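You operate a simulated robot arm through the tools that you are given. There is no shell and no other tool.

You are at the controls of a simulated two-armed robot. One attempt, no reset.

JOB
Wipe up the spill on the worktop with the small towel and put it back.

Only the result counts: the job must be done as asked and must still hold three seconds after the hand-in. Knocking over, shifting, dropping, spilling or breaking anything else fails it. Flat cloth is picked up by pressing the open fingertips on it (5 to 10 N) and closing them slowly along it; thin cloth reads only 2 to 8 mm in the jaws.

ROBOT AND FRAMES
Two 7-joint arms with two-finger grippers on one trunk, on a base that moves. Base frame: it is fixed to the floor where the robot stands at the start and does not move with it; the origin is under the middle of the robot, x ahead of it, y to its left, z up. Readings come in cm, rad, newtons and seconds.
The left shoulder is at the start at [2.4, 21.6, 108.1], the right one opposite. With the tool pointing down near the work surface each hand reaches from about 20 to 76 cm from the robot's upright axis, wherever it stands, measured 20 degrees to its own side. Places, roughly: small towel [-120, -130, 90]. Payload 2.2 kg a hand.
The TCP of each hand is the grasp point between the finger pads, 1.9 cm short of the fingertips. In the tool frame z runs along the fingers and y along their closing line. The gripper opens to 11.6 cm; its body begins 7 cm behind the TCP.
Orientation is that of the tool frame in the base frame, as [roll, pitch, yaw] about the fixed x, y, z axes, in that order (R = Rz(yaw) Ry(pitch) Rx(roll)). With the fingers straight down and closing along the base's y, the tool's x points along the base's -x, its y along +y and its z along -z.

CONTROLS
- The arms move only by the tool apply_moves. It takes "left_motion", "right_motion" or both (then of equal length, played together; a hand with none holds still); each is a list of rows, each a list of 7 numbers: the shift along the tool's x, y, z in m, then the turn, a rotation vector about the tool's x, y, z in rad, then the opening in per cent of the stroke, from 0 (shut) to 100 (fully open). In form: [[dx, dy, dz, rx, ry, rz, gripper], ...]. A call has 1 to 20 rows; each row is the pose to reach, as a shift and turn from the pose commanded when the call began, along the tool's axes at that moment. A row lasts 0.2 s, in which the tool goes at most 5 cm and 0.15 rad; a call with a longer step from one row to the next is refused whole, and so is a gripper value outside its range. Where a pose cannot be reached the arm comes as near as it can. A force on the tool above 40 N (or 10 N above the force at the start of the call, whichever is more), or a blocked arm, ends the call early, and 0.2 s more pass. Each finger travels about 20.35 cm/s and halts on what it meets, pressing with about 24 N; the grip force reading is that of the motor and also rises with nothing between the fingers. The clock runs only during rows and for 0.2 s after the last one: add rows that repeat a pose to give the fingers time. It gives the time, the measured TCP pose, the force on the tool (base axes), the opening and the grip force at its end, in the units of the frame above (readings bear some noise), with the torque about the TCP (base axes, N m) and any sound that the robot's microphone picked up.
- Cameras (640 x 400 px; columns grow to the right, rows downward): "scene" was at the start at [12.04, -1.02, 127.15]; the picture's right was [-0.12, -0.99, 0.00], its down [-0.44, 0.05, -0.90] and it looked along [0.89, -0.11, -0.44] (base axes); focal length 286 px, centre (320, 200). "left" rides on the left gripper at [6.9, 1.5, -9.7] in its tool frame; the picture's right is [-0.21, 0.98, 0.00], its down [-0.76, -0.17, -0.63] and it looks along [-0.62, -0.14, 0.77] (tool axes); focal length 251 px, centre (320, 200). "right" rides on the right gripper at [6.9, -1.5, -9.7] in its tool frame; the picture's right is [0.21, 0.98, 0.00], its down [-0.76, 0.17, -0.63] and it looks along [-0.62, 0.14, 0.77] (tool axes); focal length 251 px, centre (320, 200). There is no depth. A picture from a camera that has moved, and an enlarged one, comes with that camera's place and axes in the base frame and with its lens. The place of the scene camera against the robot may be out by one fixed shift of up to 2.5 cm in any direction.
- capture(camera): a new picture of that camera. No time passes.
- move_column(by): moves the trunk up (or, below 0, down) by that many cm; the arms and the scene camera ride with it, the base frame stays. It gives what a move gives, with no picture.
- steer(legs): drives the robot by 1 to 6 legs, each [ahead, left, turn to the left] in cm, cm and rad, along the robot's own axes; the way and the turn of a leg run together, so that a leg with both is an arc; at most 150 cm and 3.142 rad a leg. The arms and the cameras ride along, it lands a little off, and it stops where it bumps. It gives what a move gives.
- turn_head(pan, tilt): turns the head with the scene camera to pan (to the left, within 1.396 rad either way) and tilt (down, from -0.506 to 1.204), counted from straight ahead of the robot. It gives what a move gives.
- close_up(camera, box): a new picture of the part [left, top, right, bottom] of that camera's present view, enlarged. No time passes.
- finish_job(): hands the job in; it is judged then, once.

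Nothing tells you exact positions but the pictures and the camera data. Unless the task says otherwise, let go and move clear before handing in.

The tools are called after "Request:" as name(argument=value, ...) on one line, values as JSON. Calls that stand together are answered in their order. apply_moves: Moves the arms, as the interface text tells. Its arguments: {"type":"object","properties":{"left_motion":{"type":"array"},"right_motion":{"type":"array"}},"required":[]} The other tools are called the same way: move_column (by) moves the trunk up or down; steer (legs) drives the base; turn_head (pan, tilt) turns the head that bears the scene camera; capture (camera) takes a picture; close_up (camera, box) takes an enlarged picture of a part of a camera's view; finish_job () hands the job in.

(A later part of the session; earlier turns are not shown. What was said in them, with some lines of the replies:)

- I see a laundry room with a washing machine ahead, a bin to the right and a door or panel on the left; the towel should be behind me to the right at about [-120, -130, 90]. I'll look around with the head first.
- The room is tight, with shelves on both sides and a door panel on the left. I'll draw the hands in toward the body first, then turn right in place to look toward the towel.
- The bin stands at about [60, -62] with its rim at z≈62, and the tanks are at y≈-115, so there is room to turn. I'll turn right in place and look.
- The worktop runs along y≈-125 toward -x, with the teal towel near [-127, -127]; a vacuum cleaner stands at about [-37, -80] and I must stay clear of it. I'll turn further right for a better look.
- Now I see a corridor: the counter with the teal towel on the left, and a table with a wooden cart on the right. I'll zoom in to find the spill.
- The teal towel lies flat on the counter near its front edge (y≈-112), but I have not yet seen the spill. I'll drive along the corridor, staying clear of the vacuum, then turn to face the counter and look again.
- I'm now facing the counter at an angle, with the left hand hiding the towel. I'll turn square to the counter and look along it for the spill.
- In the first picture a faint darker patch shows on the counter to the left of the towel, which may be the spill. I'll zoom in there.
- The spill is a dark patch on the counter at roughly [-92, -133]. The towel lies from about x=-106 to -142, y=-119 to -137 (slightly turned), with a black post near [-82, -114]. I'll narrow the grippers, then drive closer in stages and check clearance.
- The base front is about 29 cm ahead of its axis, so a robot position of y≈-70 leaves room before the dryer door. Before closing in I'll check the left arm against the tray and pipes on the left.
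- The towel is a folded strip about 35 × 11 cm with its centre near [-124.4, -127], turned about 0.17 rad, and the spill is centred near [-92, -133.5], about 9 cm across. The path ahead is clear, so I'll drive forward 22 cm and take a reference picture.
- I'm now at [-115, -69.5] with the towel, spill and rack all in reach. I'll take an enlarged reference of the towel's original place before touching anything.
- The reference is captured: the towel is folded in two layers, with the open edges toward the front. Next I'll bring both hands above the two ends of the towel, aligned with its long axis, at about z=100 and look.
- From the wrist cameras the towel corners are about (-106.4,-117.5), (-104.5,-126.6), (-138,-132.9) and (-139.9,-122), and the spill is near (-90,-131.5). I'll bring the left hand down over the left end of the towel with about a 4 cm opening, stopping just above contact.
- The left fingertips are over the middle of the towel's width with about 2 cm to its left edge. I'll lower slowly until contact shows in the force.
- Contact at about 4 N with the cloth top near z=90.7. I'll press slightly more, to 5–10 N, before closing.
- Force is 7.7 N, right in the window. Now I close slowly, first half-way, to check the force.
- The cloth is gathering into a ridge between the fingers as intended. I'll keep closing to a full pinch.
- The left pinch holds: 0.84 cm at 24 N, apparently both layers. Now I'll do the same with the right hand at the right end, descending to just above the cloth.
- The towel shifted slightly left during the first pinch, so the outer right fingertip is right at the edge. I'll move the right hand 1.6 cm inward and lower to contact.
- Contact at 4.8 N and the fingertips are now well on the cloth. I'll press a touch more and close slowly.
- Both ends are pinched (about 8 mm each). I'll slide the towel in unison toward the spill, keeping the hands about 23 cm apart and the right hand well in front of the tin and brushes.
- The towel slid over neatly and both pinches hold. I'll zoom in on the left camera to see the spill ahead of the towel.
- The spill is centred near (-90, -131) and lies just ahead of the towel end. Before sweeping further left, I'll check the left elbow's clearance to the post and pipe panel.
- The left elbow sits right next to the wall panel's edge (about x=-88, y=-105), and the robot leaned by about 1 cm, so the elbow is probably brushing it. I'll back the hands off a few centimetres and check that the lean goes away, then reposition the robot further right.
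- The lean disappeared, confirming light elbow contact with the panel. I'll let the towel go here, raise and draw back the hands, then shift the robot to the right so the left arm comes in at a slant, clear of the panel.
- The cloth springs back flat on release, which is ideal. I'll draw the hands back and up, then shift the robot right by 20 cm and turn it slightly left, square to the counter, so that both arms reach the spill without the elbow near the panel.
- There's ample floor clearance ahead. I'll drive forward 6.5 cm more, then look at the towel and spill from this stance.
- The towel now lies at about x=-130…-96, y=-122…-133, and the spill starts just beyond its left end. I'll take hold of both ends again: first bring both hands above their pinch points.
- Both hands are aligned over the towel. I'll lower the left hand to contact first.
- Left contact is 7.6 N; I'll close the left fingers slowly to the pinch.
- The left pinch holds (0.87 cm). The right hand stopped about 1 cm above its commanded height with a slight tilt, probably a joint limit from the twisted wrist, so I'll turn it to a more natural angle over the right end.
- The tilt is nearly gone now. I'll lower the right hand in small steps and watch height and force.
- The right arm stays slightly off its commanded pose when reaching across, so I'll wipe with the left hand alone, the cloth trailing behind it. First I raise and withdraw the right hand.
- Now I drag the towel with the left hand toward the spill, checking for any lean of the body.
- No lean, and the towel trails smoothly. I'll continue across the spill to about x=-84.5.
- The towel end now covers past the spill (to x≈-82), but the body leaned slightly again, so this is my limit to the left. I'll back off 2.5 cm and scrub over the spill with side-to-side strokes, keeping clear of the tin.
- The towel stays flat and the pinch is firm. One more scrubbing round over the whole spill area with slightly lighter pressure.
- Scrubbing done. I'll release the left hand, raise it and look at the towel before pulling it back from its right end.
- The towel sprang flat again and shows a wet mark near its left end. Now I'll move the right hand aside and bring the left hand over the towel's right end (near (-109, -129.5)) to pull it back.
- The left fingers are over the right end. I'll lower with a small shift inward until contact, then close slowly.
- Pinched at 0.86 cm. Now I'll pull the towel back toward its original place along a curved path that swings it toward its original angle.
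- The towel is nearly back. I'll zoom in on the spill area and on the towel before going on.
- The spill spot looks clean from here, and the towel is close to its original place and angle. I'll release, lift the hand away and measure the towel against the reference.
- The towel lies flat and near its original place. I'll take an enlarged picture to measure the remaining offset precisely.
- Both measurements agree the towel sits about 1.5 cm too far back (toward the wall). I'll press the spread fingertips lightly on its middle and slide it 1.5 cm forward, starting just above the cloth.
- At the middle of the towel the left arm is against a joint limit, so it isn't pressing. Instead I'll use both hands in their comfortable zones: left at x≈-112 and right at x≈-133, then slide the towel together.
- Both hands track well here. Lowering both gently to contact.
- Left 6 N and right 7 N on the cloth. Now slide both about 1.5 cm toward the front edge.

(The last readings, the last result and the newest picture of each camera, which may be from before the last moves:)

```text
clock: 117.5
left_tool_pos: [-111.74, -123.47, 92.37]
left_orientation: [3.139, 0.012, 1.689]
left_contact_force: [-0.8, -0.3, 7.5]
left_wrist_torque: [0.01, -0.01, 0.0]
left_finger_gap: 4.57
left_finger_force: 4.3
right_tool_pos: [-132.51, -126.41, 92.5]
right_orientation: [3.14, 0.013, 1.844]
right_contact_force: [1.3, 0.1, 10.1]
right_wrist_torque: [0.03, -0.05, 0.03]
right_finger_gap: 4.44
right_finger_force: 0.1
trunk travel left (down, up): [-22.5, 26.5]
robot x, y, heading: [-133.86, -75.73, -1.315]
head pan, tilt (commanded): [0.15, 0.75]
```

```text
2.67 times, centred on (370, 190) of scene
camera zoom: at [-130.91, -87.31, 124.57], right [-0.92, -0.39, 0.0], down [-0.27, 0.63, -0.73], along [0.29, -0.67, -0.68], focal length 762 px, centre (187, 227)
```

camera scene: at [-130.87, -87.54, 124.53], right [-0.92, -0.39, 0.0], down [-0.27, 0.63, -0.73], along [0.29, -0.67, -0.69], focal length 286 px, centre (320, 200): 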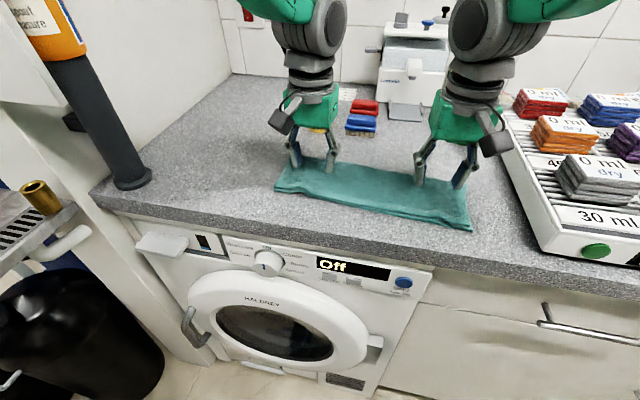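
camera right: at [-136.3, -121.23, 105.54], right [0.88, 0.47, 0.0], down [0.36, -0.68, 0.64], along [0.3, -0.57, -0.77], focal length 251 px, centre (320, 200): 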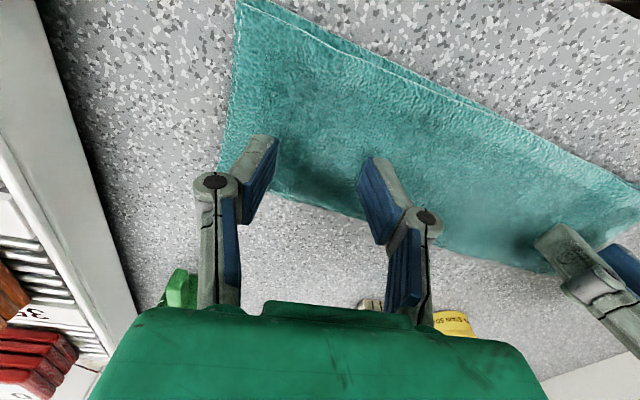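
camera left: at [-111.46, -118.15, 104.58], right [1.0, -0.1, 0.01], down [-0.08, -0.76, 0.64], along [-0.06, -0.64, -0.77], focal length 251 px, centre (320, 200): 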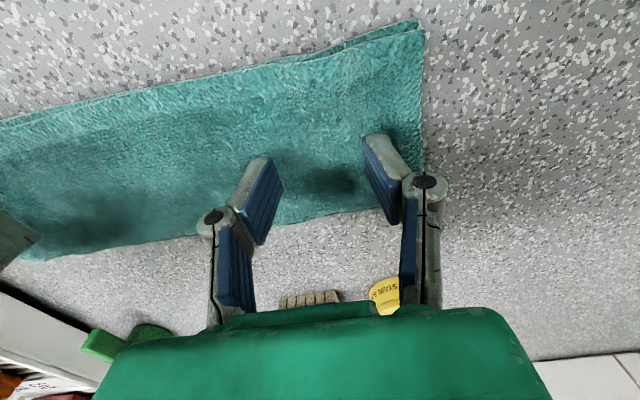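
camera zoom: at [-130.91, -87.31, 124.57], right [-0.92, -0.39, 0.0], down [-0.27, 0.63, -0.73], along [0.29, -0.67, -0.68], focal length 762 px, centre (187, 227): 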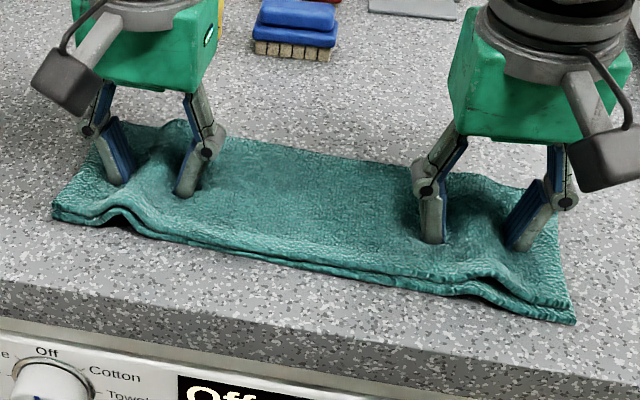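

The towel moved forward as intended. I'll lift both hands straight up, back away, and look again.

Request:
apply_moves(left_motion=[[0, 0, -0.005, 0, 0, 0, 40], [0, 0, -0.02, 0, 0, 0, 40], [0, 0, -0.05, 0, 0, 0, 40], [0, 0, -0.08, 0, 0, 0, 40], [0, 0, -0.1, 0, 0, 0, 40], [0, 0, -0.1, 0, 0, 0, 40]], right_motion=[[0, 0, -0.005, 0, 0, 0, 40], [0, 0, -0.02, 0, 0, 0, 40], [0, 0, -0.05, 0, 0, 0, 40], [0, 0, -0.08, 0, 0, 0, 40], [0, 0, -0.1, 0, 0, 0, 40], [0, 0, -0.1, 0, 0, 0, 40]])

Request:
close_up(camera="scene", box=[250, 130, 490, 250])

Request:
capture(camera="left")

Request:
capture(camera="right")

```text
clock: 118.9
left_tool_pos: [-111.9, -123.49, 102.33]
left_orientation: [3.139, 0.01, 1.69]
left_contact_force: [0.4, -1.1, 0.2]
left_wrist_torque: [0.05, 0.01, 0.02]
left_finger_gap: 4.67
left_finger_force: 0.1
right_tool_pos: [-132.74, -126.28, 102.38]
right_orientation: [3.14, 0.013, 1.845]
right_contact_force: [-0.4, -0.6, 0.2]
right_wrist_torque: [0.01, -0.02, -0.04]
right_finger_gap: 4.64
right_finger_force: 0.0
trunk travel left (down, up): [-22.5, 26.5]
robot x, y, heading: [-134.03, -76.01, -1.318]
head pan, tilt (commanded): [0.15, 0.75]
```

```text
2.67 times, centred on (370, 190) of scene
camera zoom: at [-130.86, -87.52, 124.53], right [-0.92, -0.39, 0.0], down [-0.27, 0.63, -0.73], along [0.29, -0.67, -0.69], focal length 762 px, centre (187, 227)
```

zoom: 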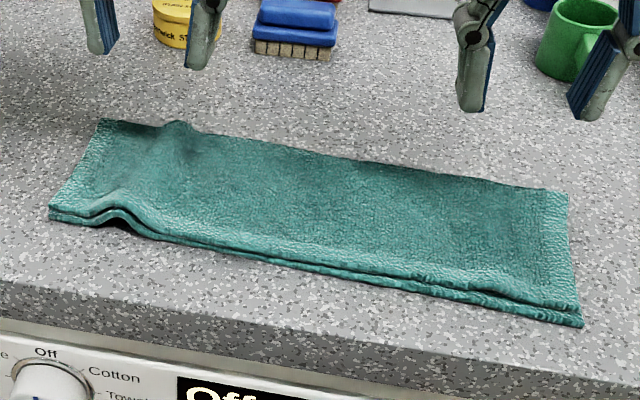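

```text
taken
camera left: at [-111.28, -116.4, 112.0], right [1.0, -0.1, 0.01], down [-0.08, -0.76, 0.64], along [-0.06, -0.64, -0.77], focal length 251 px, centre (320, 200)
```

left: 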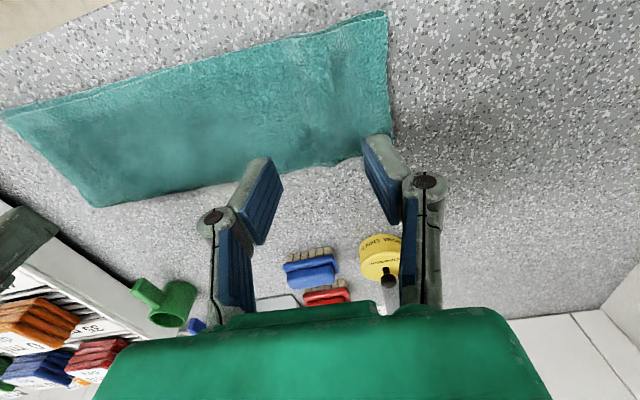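

```text
taken
camera right: at [-136.07, -119.89, 111.98], right [0.88, 0.47, 0.0], down [0.36, -0.68, 0.64], along [0.3, -0.57, -0.77], focal length 251 px, centre (320, 200)
```

right: 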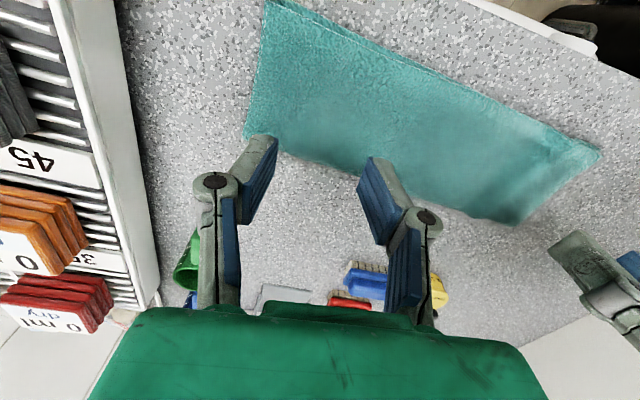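

The towel is now within about 0.5 cm of its original corners, but a small ridge is left near its left end. I'll smooth it by pressing closed fingertips on the left flap and drawing it outward about 1 cm.

Request:
apply_moves(left_motion=[[0.001, 0.012, 0.01, 0, 0, 0, 30], [0.002, 0.025, 0.02, 0, 0, 0, 15], [0.0038, 0.0438, 0.035, 0, 0, 0, 4], [0.0038, 0.0438, 0.05, 0, 0, 0, 4], [0.0038, 0.0438, 0.065, 0, 0, 0, 4], [0.0038, 0.0438, 0.08, 0, 0, 0, 4], [0.0038, 0.0438, 0.08, 0, 0, 0, 4]])

Request:
capture(camera="left")

Request:
close_up(camera="scene", box=[250, 130, 490, 250])

```text
clock: 120.5
left_tool_pos: [-107.5, -122.46, 94.32]
left_orientation: [3.139, 0.013, 1.688]
left_contact_force: [-0.8, -0.1, 0.5]
left_wrist_torque: [-0.03, 0.01, -0.01]
left_finger_gap: 0.49
left_finger_force: 0.0
right_tool_pos: [-132.7, -126.31, 102.42]
right_orientation: [3.139, 0.012, 1.845]
right_contact_force: [0.7, -0.2, -0.5]
right_wrist_torque: [-0.03, -0.02, 0.03]
right_finger_gap: 4.64
right_finger_force: 0.1
trunk travel left (down, up): [-22.5, 26.5]
robot x, y, heading: [-134.08, -75.63, -1.32]
head pan, tilt (commanded): [0.15, 0.75]
```

```text
taken
camera left: at [-106.86, -115.4, 104.03], right [1.0, -0.1, 0.01], down [-0.08, -0.76, 0.64], along [-0.06, -0.64, -0.77], focal length 251 px, centre (320, 200)
```

left: 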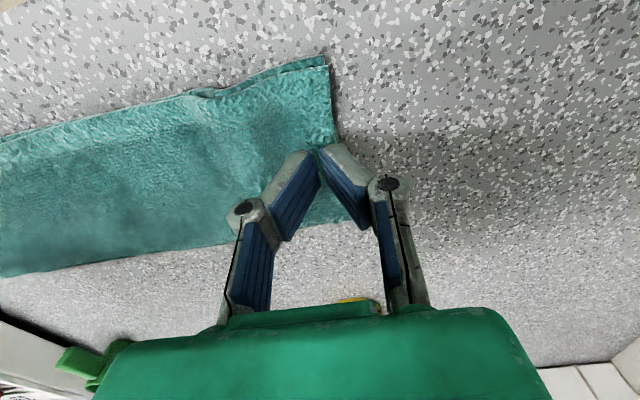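

```text
2.67 times, centred on (370, 190) of scene
camera zoom: at [-130.85, -87.47, 124.54], right [-0.92, -0.39, 0.0], down [-0.27, 0.63, -0.73], along [0.29, -0.67, -0.68], focal length 762 px, centre (187, 227)
```

zoom: 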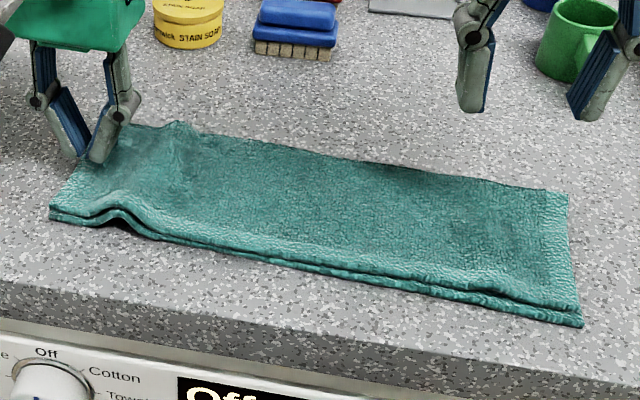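

The right-hand finger tip is at the very edge, so I'll shift 1 cm inward, lower to light contact, and then draw outward.

Request:
apply_moves(left_motion=[[0, -0.01, 0, 0, 0, 0, 4], [0, -0.01, 0.006, 0, 0, 0, 4], [0, -0.01, 0.012, 0, 0, 0, 4], [0, -0.01, 0.015, 0, 0, 0, 4], [0, -0.01, 0.0175, 0, 0, 0, 4], [0, -0.01, 0.0175, 0, 0, 0, 4]])

```text
clock: 121.9
left_tool_pos: [-108.48, -122.73, 92.71]
left_orientation: [3.139, 0.013, 1.689]
left_contact_force: [-0.5, 0.8, 2.0]
left_wrist_torque: [0.02, 0.03, -0.02]
left_finger_gap: 0.45
left_finger_force: 0.0
right_tool_pos: [-132.72, -126.36, 102.56]
right_orientation: [3.14, 0.014, 1.843]
right_contact_force: [0.4, -0.1, -0.2]
right_wrist_torque: [-0.02, 0.04, -0.05]
right_finger_gap: 4.64
right_finger_force: 0.1
trunk travel left (down, up): [-22.5, 26.5]
robot x, y, heading: [-133.91, -75.52, -1.319]
head pan, tilt (commanded): [0.15, 0.75]
```

Request:
apply_moves(left_motion=[[0, 0, 0.0015, 0, 0, 0, 4], [0, 0, 0.002, 0, 0, 0, 4], [0, 0.003, 0.002, 0, 0, 0, 4], [0, 0.006, 0.002, 0, 0, 0, 4], [0, 0.009, 0.002, 0, 0, 0, 4], [0, 0.011, 0.002, 0, 0, 0, 4], [0, 0.011, 0.002, 0, 0, 0, 4]])

Request:
close_up(camera="scene", box=[250, 130, 490, 250])

```text
clock: 123.5
left_tool_pos: [-107.3, -122.47, 92.36]
left_orientation: [3.139, 0.014, 1.69]
left_contact_force: [-0.3, -0.7, 5.3]
left_wrist_torque: [0.02, 0.02, 0.0]
left_finger_gap: 0.51
left_finger_force: 0.0
right_tool_pos: [-132.75, -126.33, 102.52]
right_orientation: [3.14, 0.011, 1.846]
right_contact_force: [-0.1, 0.0, -0.6]
right_wrist_torque: [-0.01, 0.01, -0.03]
right_finger_gap: 4.64
right_finger_force: 0.1
trunk travel left (down, up): [-22.5, 26.5]
robot x, y, heading: [-133.57, -76.17, -1.316]
head pan, tilt (commanded): [0.15, 0.75]
```

```text
2.67 times, centred on (370, 190) of scene
camera zoom: at [-130.92, -87.44, 124.54], right [-0.92, -0.39, 0.0], down [-0.27, 0.63, -0.73], along [0.29, -0.67, -0.68], focal length 762 px, centre (187, 227)
```

zoom: 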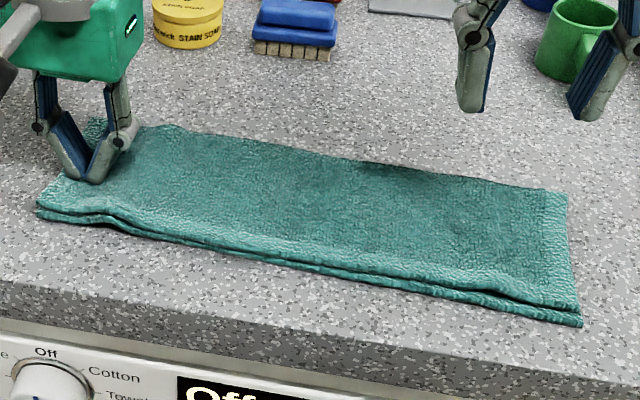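

The ridge is smoothed out. I'll lift the left hand straight up, draw both hands back clear of the counter, and inspect the towel and the spill area.

Request:
apply_moves(left_motion=[[0, 0, -0.01, 0, 0, 0, 4], [0, 0, -0.04, 0, 0, 0, 4], [0, 0, -0.08, 0, 0, 0, 4], [0.03, -0.01, -0.11, 0, 0, 0, 4], [0.07, -0.02, -0.13, 0, 0, 0, 10], [0.11, -0.03, -0.14, 0, 0, 0, 20], [0.15, -0.04, -0.14, 0, 0, 0, 30], [0.18, -0.05, -0.14, 0, 0, 0, 30], [0.18, -0.05, -0.14, 0, 0, 0, 30]], right_motion=[[0, 0, 0, 0, 0, 0, 40], [0, 0, -0.02, 0, 0, 0, 40], [0.01, -0.01, -0.04, 0, 0, 0, 40], [0.04, -0.03, -0.05, 0, 0, 0, 40], [0.08, -0.05, -0.06, 0, 0, 0, 40], [0.12, -0.06, -0.06, 0, 0, 0, 40], [0.15, -0.07, -0.06, 0, 0, 0, 40], [0.18, -0.08, -0.06, 0, 0, 0, 40], [0.18, -0.08, -0.06, 0, 0, 0, 40]])

Request:
capture(camera="scene")

Request:
close_up(camera="scene", box=[250, 130, 490, 250])

Request:
close_up(camera="scene", box=[150, 85, 310, 185])

```text
clock: 125.5
left_tool_pos: [-114.35, -105.09, 106.09]
left_orientation: [3.138, 0.01, 1.688]
left_contact_force: [0.9, -1.3, 0.0]
left_wrist_torque: [0.0, 0.04, -0.03]
left_finger_gap: 3.47
left_finger_force: 0.0
right_tool_pos: [-144.91, -111.25, 108.12]
right_orientation: [3.141, 0.012, 1.843]
right_contact_force: [0.7, 0.0, -0.5]
right_wrist_torque: [-0.01, 0.04, 0.03]
right_finger_gap: 4.63
right_finger_force: 0.1
trunk travel left (down, up): [-22.5, 26.5]
robot x, y, heading: [-133.91, -75.27, -1.311]
head pan, tilt (commanded): [0.15, 0.75]
```

```text
taken
camera scene: at [-130.82, -87.34, 124.54], right [-0.92, -0.39, 0.0], down [-0.27, 0.63, -0.73], along [0.29, -0.67, -0.68], focal length 286 px, centre (320, 200)
```

scene: 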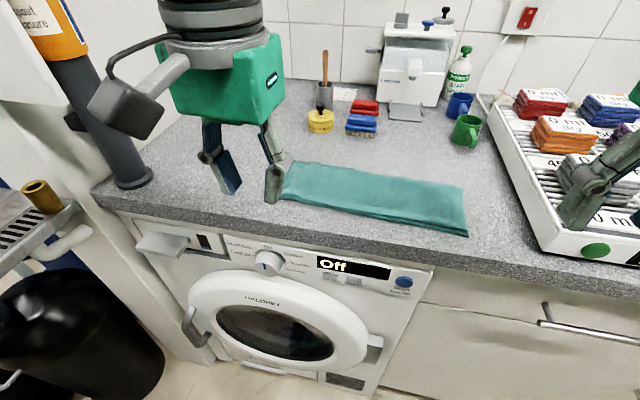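

```text
2.67 times, centred on (370, 190) of scene
camera zoom: at [-130.82, -87.34, 124.54], right [-0.92, -0.39, 0.0], down [-0.27, 0.63, -0.73], along [0.29, -0.67, -0.68], focal length 762 px, centre (187, 227)
```

zoom: 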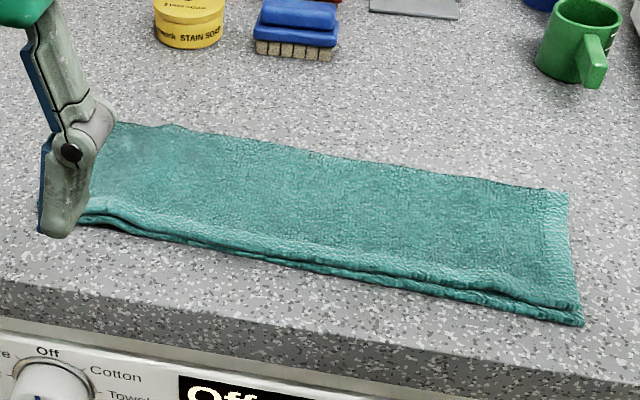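

```text
4.00 times, centred on (230, 135) of scene
camera zoom: at [-130.82, -87.34, 124.54], right [-0.92, -0.39, 0.0], down [-0.27, 0.63, -0.73], along [0.29, -0.67, -0.68], focal length 1143 px, centre (680, 460)
```

zoom: 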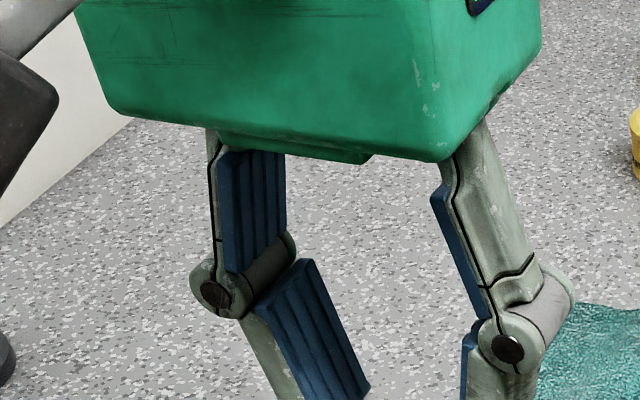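

The left hand hides the spill spot from this view. I'll back the robot away from the counter so everything can be inspected.

Request:
steer(legs=[[-30, 0, 0]])

Request:
turn_head(pan=0.2, tilt=0.55)

Request:
capture(camera="scene")

```text
clock: 127.6
left_tool_pos: [-122.16, -75.57, 106.09]
left_orientation: [3.137, 0.012, 1.69]
left_contact_force: [-0.2, -1.1, 1.2]
left_wrist_torque: [0.0, -0.03, 0.0]
left_finger_gap: 3.5
left_finger_force: 0.1
right_tool_pos: [-152.87, -81.7, 108.21]
right_orientation: [3.139, 0.014, 1.845]
right_contact_force: [-0.8, 0.3, -0.1]
right_wrist_torque: [-0.03, 0.04, 0.0]
right_finger_gap: 4.64
right_finger_force: 0.0
trunk travel left (down, up): [-22.5, 26.5]
robot x, y, heading: [-141.46, -46.55, -1.318]
head pan, tilt (commanded): [0.15, 0.75]
```

```text
clock: 128.3
left_tool_pos: [-122.18, -75.43, 106.33]
left_orientation: [3.138, 0.013, 1.689]
left_contact_force: [0.7, 0.8, -0.3]
left_wrist_torque: [-0.01, 0.01, -0.01]
left_finger_gap: 3.5
left_finger_force: 0.1
right_tool_pos: [-152.81, -81.52, 108.3]
right_orientation: [3.14, 0.014, 1.847]
right_contact_force: [0.5, 0.8, -0.3]
right_wrist_torque: [0.01, 0.01, 0.0]
right_finger_gap: 4.66
right_finger_force: 0.1
trunk travel left (down, up): [-22.5, 26.5]
robot x, y, heading: [-141.06, -46.29, -1.323]
head pan, tilt (commanded): [0.201, 0.55]
```

```text
taken
camera scene: at [-137.95, -58.33, 126.29], right [-0.9, -0.44, 0.0], down [-0.23, 0.47, -0.85], along [0.37, -0.76, -0.52], focal length 286 px, centre (320, 200)
```

scene: 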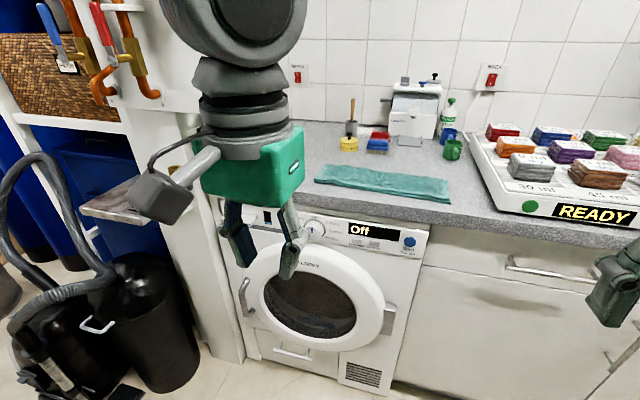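

I'll return to the earlier reference stance (robot near (-115, -47), facing the counter squarely) to compare with the earlier picture.

Request:
steer(legs=[[0, 0, -0.25], [0, 26, 0]])

Request:
apply_moves(left_motion=[[0.02, 0.02, 0, 0, 0, 0, 30], [0.04, 0.04, 0, 0, 0, 0, 30], [0.06, 0.06, 0, 0, 0, 0, 30], [0.06, 0.08, 0, 0, 0, 0, 30]])

Request:
turn_head(pan=0.0, tilt=0.65)

Request:
capture(camera="scene")

Request:
close_up(camera="scene", box=[180, 60, 460, 235])

```text
clock: 131.0
left_tool_pos: [-105.75, -79.48, 106.27]
left_orientation: [3.128, 0.012, 1.431]
left_contact_force: [-0.5, -0.4, 0.0]
left_wrist_torque: [0.0, -0.02, 0.02]
left_finger_gap: 3.48
left_finger_force: 0.0
right_tool_pos: [-136.83, -77.55, 108.03]
right_orientation: [3.126, 0.013, 1.587]
right_contact_force: [0.5, 0.5, 0.7]
right_wrist_torque: [0.03, -0.03, -0.01]
right_finger_gap: 4.64
right_finger_force: 0.0
trunk travel left (down, up): [-22.5, 26.5]
robot x, y, heading: [-115.91, -46.66, -1.573]
head pan, tilt (commanded): [0.201, 0.55]
```

```text
clock: 132.0
left_tool_pos: [-96.93, -74.68, 106.34]
left_orientation: [3.126, 0.015, 1.432]
left_contact_force: [-0.2, -1.2, -0.3]
left_wrist_torque: [0.02, -0.02, 0.01]
left_finger_gap: 3.51
left_finger_force: 0.0
right_tool_pos: [-136.94, -77.55, 108.0]
right_orientation: [3.128, 0.013, 1.586]
right_contact_force: [-0.1, 0.7, 0.2]
right_wrist_torque: [0.02, -0.03, -0.02]
right_finger_gap: 4.66
right_finger_force: 0.0
trunk travel left (down, up): [-22.5, 26.5]
robot x, y, heading: [-115.97, -46.36, -1.567]
head pan, tilt (commanded): [0.201, 0.55]
```

```text
clock: 132.8
left_tool_pos: [-96.93, -74.53, 106.31]
left_orientation: [3.127, 0.015, 1.431]
left_contact_force: [-0.4, 0.0, -0.5]
left_wrist_torque: [0.02, -0.04, -0.02]
left_finger_gap: 3.51
left_finger_force: 0.1
right_tool_pos: [-136.87, -77.43, 108.1]
right_orientation: [3.127, 0.015, 1.587]
right_contact_force: [-1.2, 0.2, 0.1]
right_wrist_torque: [0.02, -0.02, 0.01]
right_finger_gap: 4.64
right_finger_force: 0.0
trunk travel left (down, up): [-22.5, 26.5]
robot x, y, heading: [-115.85, -46.24, -1.573]
head pan, tilt (commanded): [0.0, 0.649]
```

```text
taken
camera scene: at [-118.15, -59.1, 125.42], right [-1.0, 0.0, -0.01], down [0.01, 0.61, -0.8], along [0.0, -0.8, -0.61], focal length 286 px, centre (320, 200)
```

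scene: 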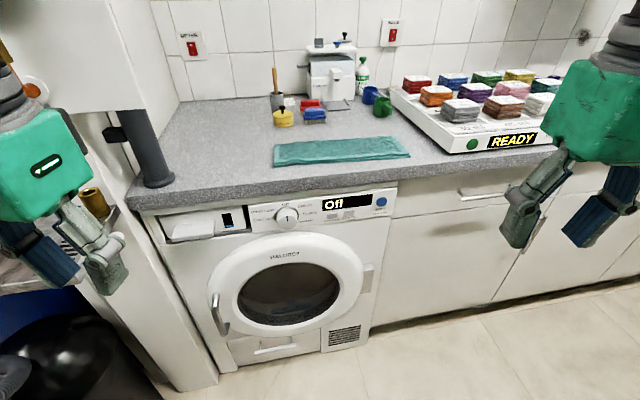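

```text
2.29 times, centred on (320, 148) of scene
camera zoom: at [-118.15, -59.1, 125.42], right [-1.0, 0.0, -0.01], down [0.01, 0.61, -0.8], along [0.0, -0.8, -0.61], focal length 653 px, centre (320, 320)
```

zoom: 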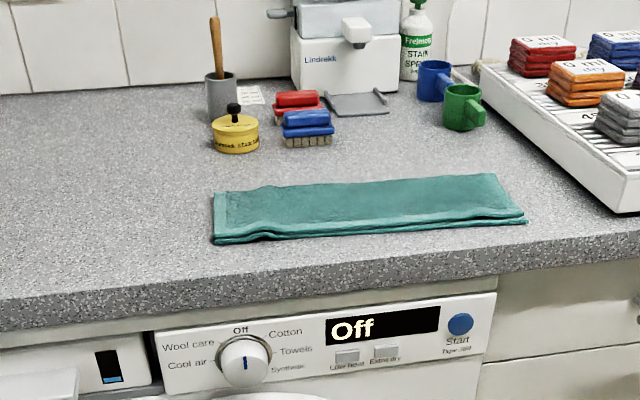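

The towel lies flat at its place and the worktop looks clean where the spill was. The body leans slightly again, so I'll check what is next to the robot's left side before going further.

Request:
turn_head(pan=1.0, tilt=0.7)

Request:
capture(camera="scene")

Request:
turn_head(pan=0.5, tilt=1.1)

Request:
capture(camera="scene")

```text
clock: 134.0
left_tool_pos: [-95.12, -74.57, 106.12]
left_orientation: [3.14, 0.015, 1.433]
left_contact_force: [0.5, -0.2, -0.2]
left_wrist_torque: [-0.01, 0.02, 0.0]
left_finger_gap: 3.49
left_finger_force: 0.0
right_tool_pos: [-135.01, -77.46, 108.38]
right_orientation: [-3.14, 0.016, 1.588]
right_contact_force: [-1.1, 0.5, -0.4]
right_wrist_torque: [-0.03, -0.03, -0.03]
right_finger_gap: 4.63
right_finger_force: 0.3
trunk travel left (down, up): [-22.5, 26.5]
robot x, y, heading: [-115.45, -46.2, -1.572]
head pan, tilt (commanded): [1.0, 0.7]
```

```text
taken
camera scene: at [-109.3, -55.04, 124.96], right [-0.54, -0.84, 0.0], down [-0.54, 0.35, -0.76], along [0.64, -0.41, -0.65], focal length 286 px, centre (320, 200)
```

scene: 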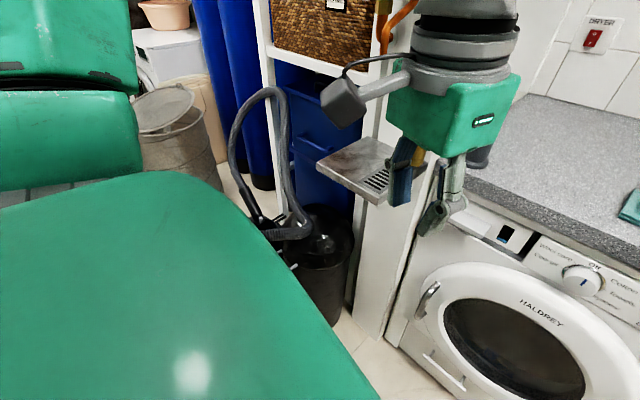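

```text
clock: 135.0
left_tool_pos: [-95.39, -74.64, 106.11]
left_orientation: [3.14, 0.015, 1.433]
left_contact_force: [0.2, -0.2, -0.6]
left_wrist_torque: [0.0, 0.03, 0.0]
left_finger_gap: 3.48
left_finger_force: 0.1
right_tool_pos: [-135.24, -77.5, 108.38]
right_orientation: [3.139, 0.015, 1.587]
right_contact_force: [-0.2, 0.5, 0.7]
right_wrist_torque: [0.02, 0.02, 0.0]
right_finger_gap: 4.63
right_finger_force: 0.0
trunk travel left (down, up): [-22.5, 26.5]
robot x, y, heading: [-115.49, -46.72, -1.575]
head pan, tilt (commanded): [0.499, 1.1]
```

```text
taken
camera scene: at [-113.47, -55.97, 121.98], right [-0.88, -0.48, 0.0], down [-0.43, 0.78, -0.45], along [0.21, -0.4, -0.89], focal length 286 px, centre (320, 200)
```

scene: 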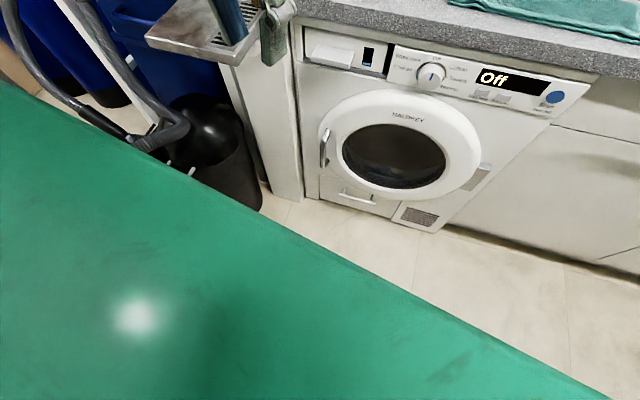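

The lean relaxed by itself and nothing is touching the robot, so it was only sway. Now I'll repeat the reference view and compare the towel's position and the spill area.

Request:
turn_head(pan=0.0, tilt=0.65)

Request:
close_up(camera="scene", box=[180, 60, 460, 235])

Request:
close_up(camera="scene", box=[150, 80, 310, 180])

Request:
close_up(camera="scene", box=[260, 110, 420, 185])

```text
clock: 135.9
left_tool_pos: [-95.65, -74.55, 106.07]
left_orientation: [3.139, 0.016, 1.431]
left_contact_force: [-0.5, 1.1, -0.3]
left_wrist_torque: [0.01, 0.05, -0.01]
left_finger_gap: 3.47
left_finger_force: 0.0
right_tool_pos: [-135.43, -77.46, 108.32]
right_orientation: [3.139, 0.013, 1.586]
right_contact_force: [-1.4, 0.5, -0.1]
right_wrist_torque: [-0.02, 0.04, -0.01]
right_finger_gap: 4.65
right_finger_force: 0.0
trunk travel left (down, up): [-22.5, 26.5]
robot x, y, heading: [-115.55, -46.3, -1.575]
head pan, tilt (commanded): [0.0, 0.649]
```

```text
2.29 times, centred on (320, 148) of scene
camera zoom: at [-116.77, -59.11, 125.41], right [-1.0, 0.0, 0.0], down [0.0, 0.61, -0.79], along [0.0, -0.79, -0.61], focal length 653 px, centre (320, 320)
```

zoom: 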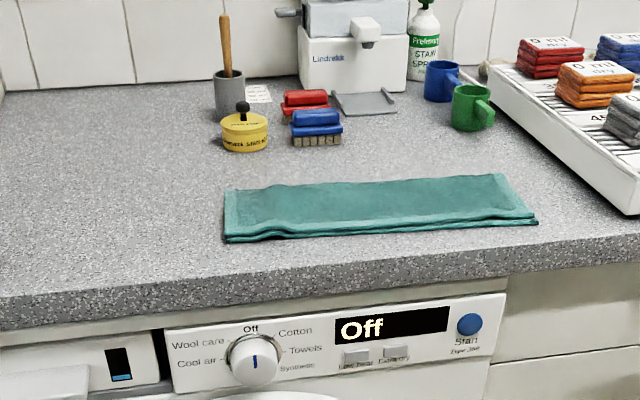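

```text
4.00 times, centred on (230, 130) of scene
camera zoom: at [-116.77, -59.11, 125.41], right [-1.0, 0.0, 0.0], down [0.0, 0.61, -0.79], along [0.0, -0.79, -0.61], focal length 1143 px, centre (680, 480)
```

zoom: 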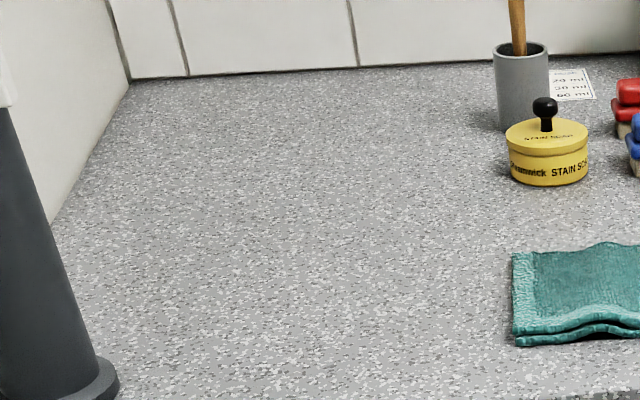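

```text
4.00 times, centred on (340, 148) of scene
camera zoom: at [-116.77, -59.11, 125.41], right [-1.0, 0.0, 0.0], down [0.0, 0.61, -0.79], along [0.0, -0.79, -0.61], focal length 1143 px, centre (240, 410)
```

zoom: 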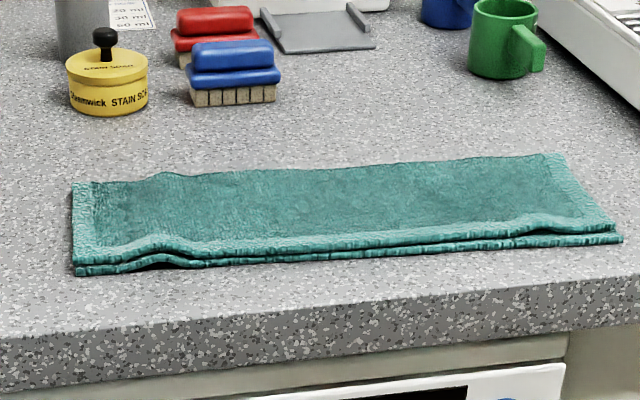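

The spill is gone and the towel lies flat within about 1 cm of its original place; the tin, brushes, mugs and rack are where they were. One last look along the rest of the counter to be sure there is no other patch.

Request:
turn_head(pan=-0.75, tilt=0.45)

Request:
capture(camera="scene")

Request:
turn_head(pan=0.3, tilt=0.5)

Request:
capture(camera="scene")

```text
clock: 137.0
left_tool_pos: [-95.84, -74.62, 106.08]
left_orientation: [3.135, 0.017, 1.432]
left_contact_force: [0.7, -0.4, 0.4]
left_wrist_torque: [-0.03, -0.05, 0.02]
left_finger_gap: 3.46
left_finger_force: 0.2
right_tool_pos: [-135.87, -77.55, 108.33]
right_orientation: [3.137, 0.018, 1.588]
right_contact_force: [-0.3, 0.7, -0.2]
right_wrist_torque: [-0.02, 0.0, 0.0]
right_finger_gap: 4.63
right_finger_force: 0.1
trunk travel left (down, up): [-22.5, 26.5]
robot x, y, heading: [-116.01, -46.28, -1.575]
head pan, tilt (commanded): [-0.75, 0.45]
```

```text
taken
camera scene: at [-123.38, -57.14, 127.2], right [-0.73, 0.68, 0.0], down [0.3, 0.32, -0.9], along [-0.62, -0.66, -0.44], focal length 286 px, centre (320, 200)
```

scene: 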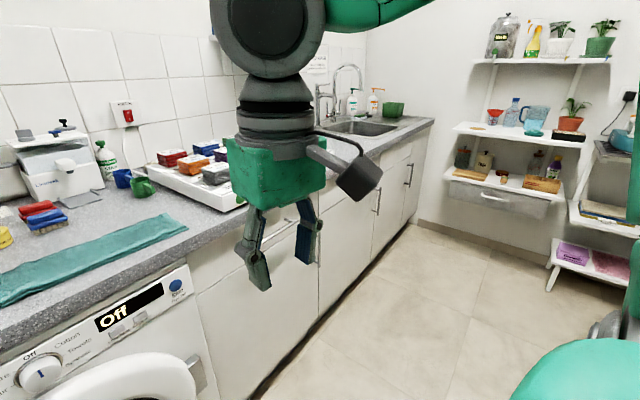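

```text
clock: 138.3
left_tool_pos: [-96.03, -74.57, 106.11]
left_orientation: [3.135, 0.016, 1.431]
left_contact_force: [0.2, 0.0, -0.6]
left_wrist_torque: [0.02, -0.03, 0.01]
left_finger_gap: 3.48
left_finger_force: 0.1
right_tool_pos: [-135.84, -77.33, 108.37]
right_orientation: [3.137, 0.015, 1.586]
right_contact_force: [-0.2, -0.2, 0.1]
right_wrist_torque: [0.0, -0.03, 0.01]
right_finger_gap: 4.64
right_finger_force: 0.1
trunk travel left (down, up): [-22.5, 26.5]
robot x, y, heading: [-115.97, -46.59, -1.567]
head pan, tilt (commanded): [0.3, 0.499]
```

```text
taken
camera scene: at [-114.48, -59.13, 126.75], right [-0.96, -0.29, 0.0], down [-0.14, 0.46, -0.88], along [0.26, -0.84, -0.48], focal length 286 px, centre (320, 200)
```

scene: 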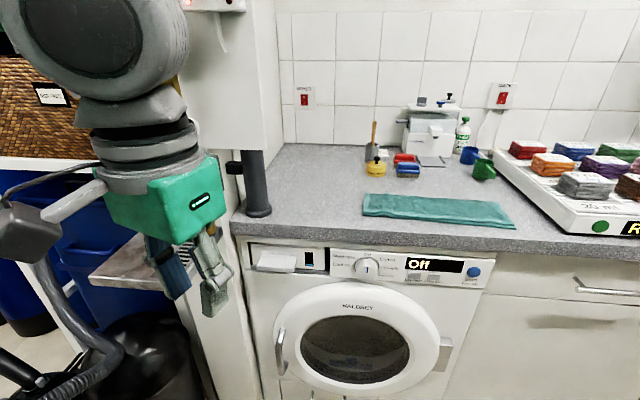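

The worktop is clean, the towel lies flat back in its place, both hands are empty and clear, and nothing else appears to have moved. I'm handing the job in.

Request:
finish_job()

```text
The job is handed in.
```

The spill on the worktop is wiped up and the towel is back where it was. I've handed the job in, but it gave no verdict.

- **Spill:** I wiped the dark wet patch at about (-90, -131) with the towel in several passes. No trace shows in the final close-up of that spot. I saw no other wet patch on the parts of the counter in view.
- **Towel:** It lies flat, its centre about 1 cm from the starting position, with slight ripples at both ends. It is turned about 0.03 rad from its original angle, and there is a damp mark near its left end.
- **Surroundings:** The tin, brushes, mugs and rack look unmoved in the before-and-after pictures. The robot leaned by about 1 cm a few times. The first time, the left elbow was close to the wall panel and may have touched it lightly. A later lean went away with nothing touching the robot, so it may only have been sway.
- **Finish:** Both hands were empty and clear of the counter when I handed in.
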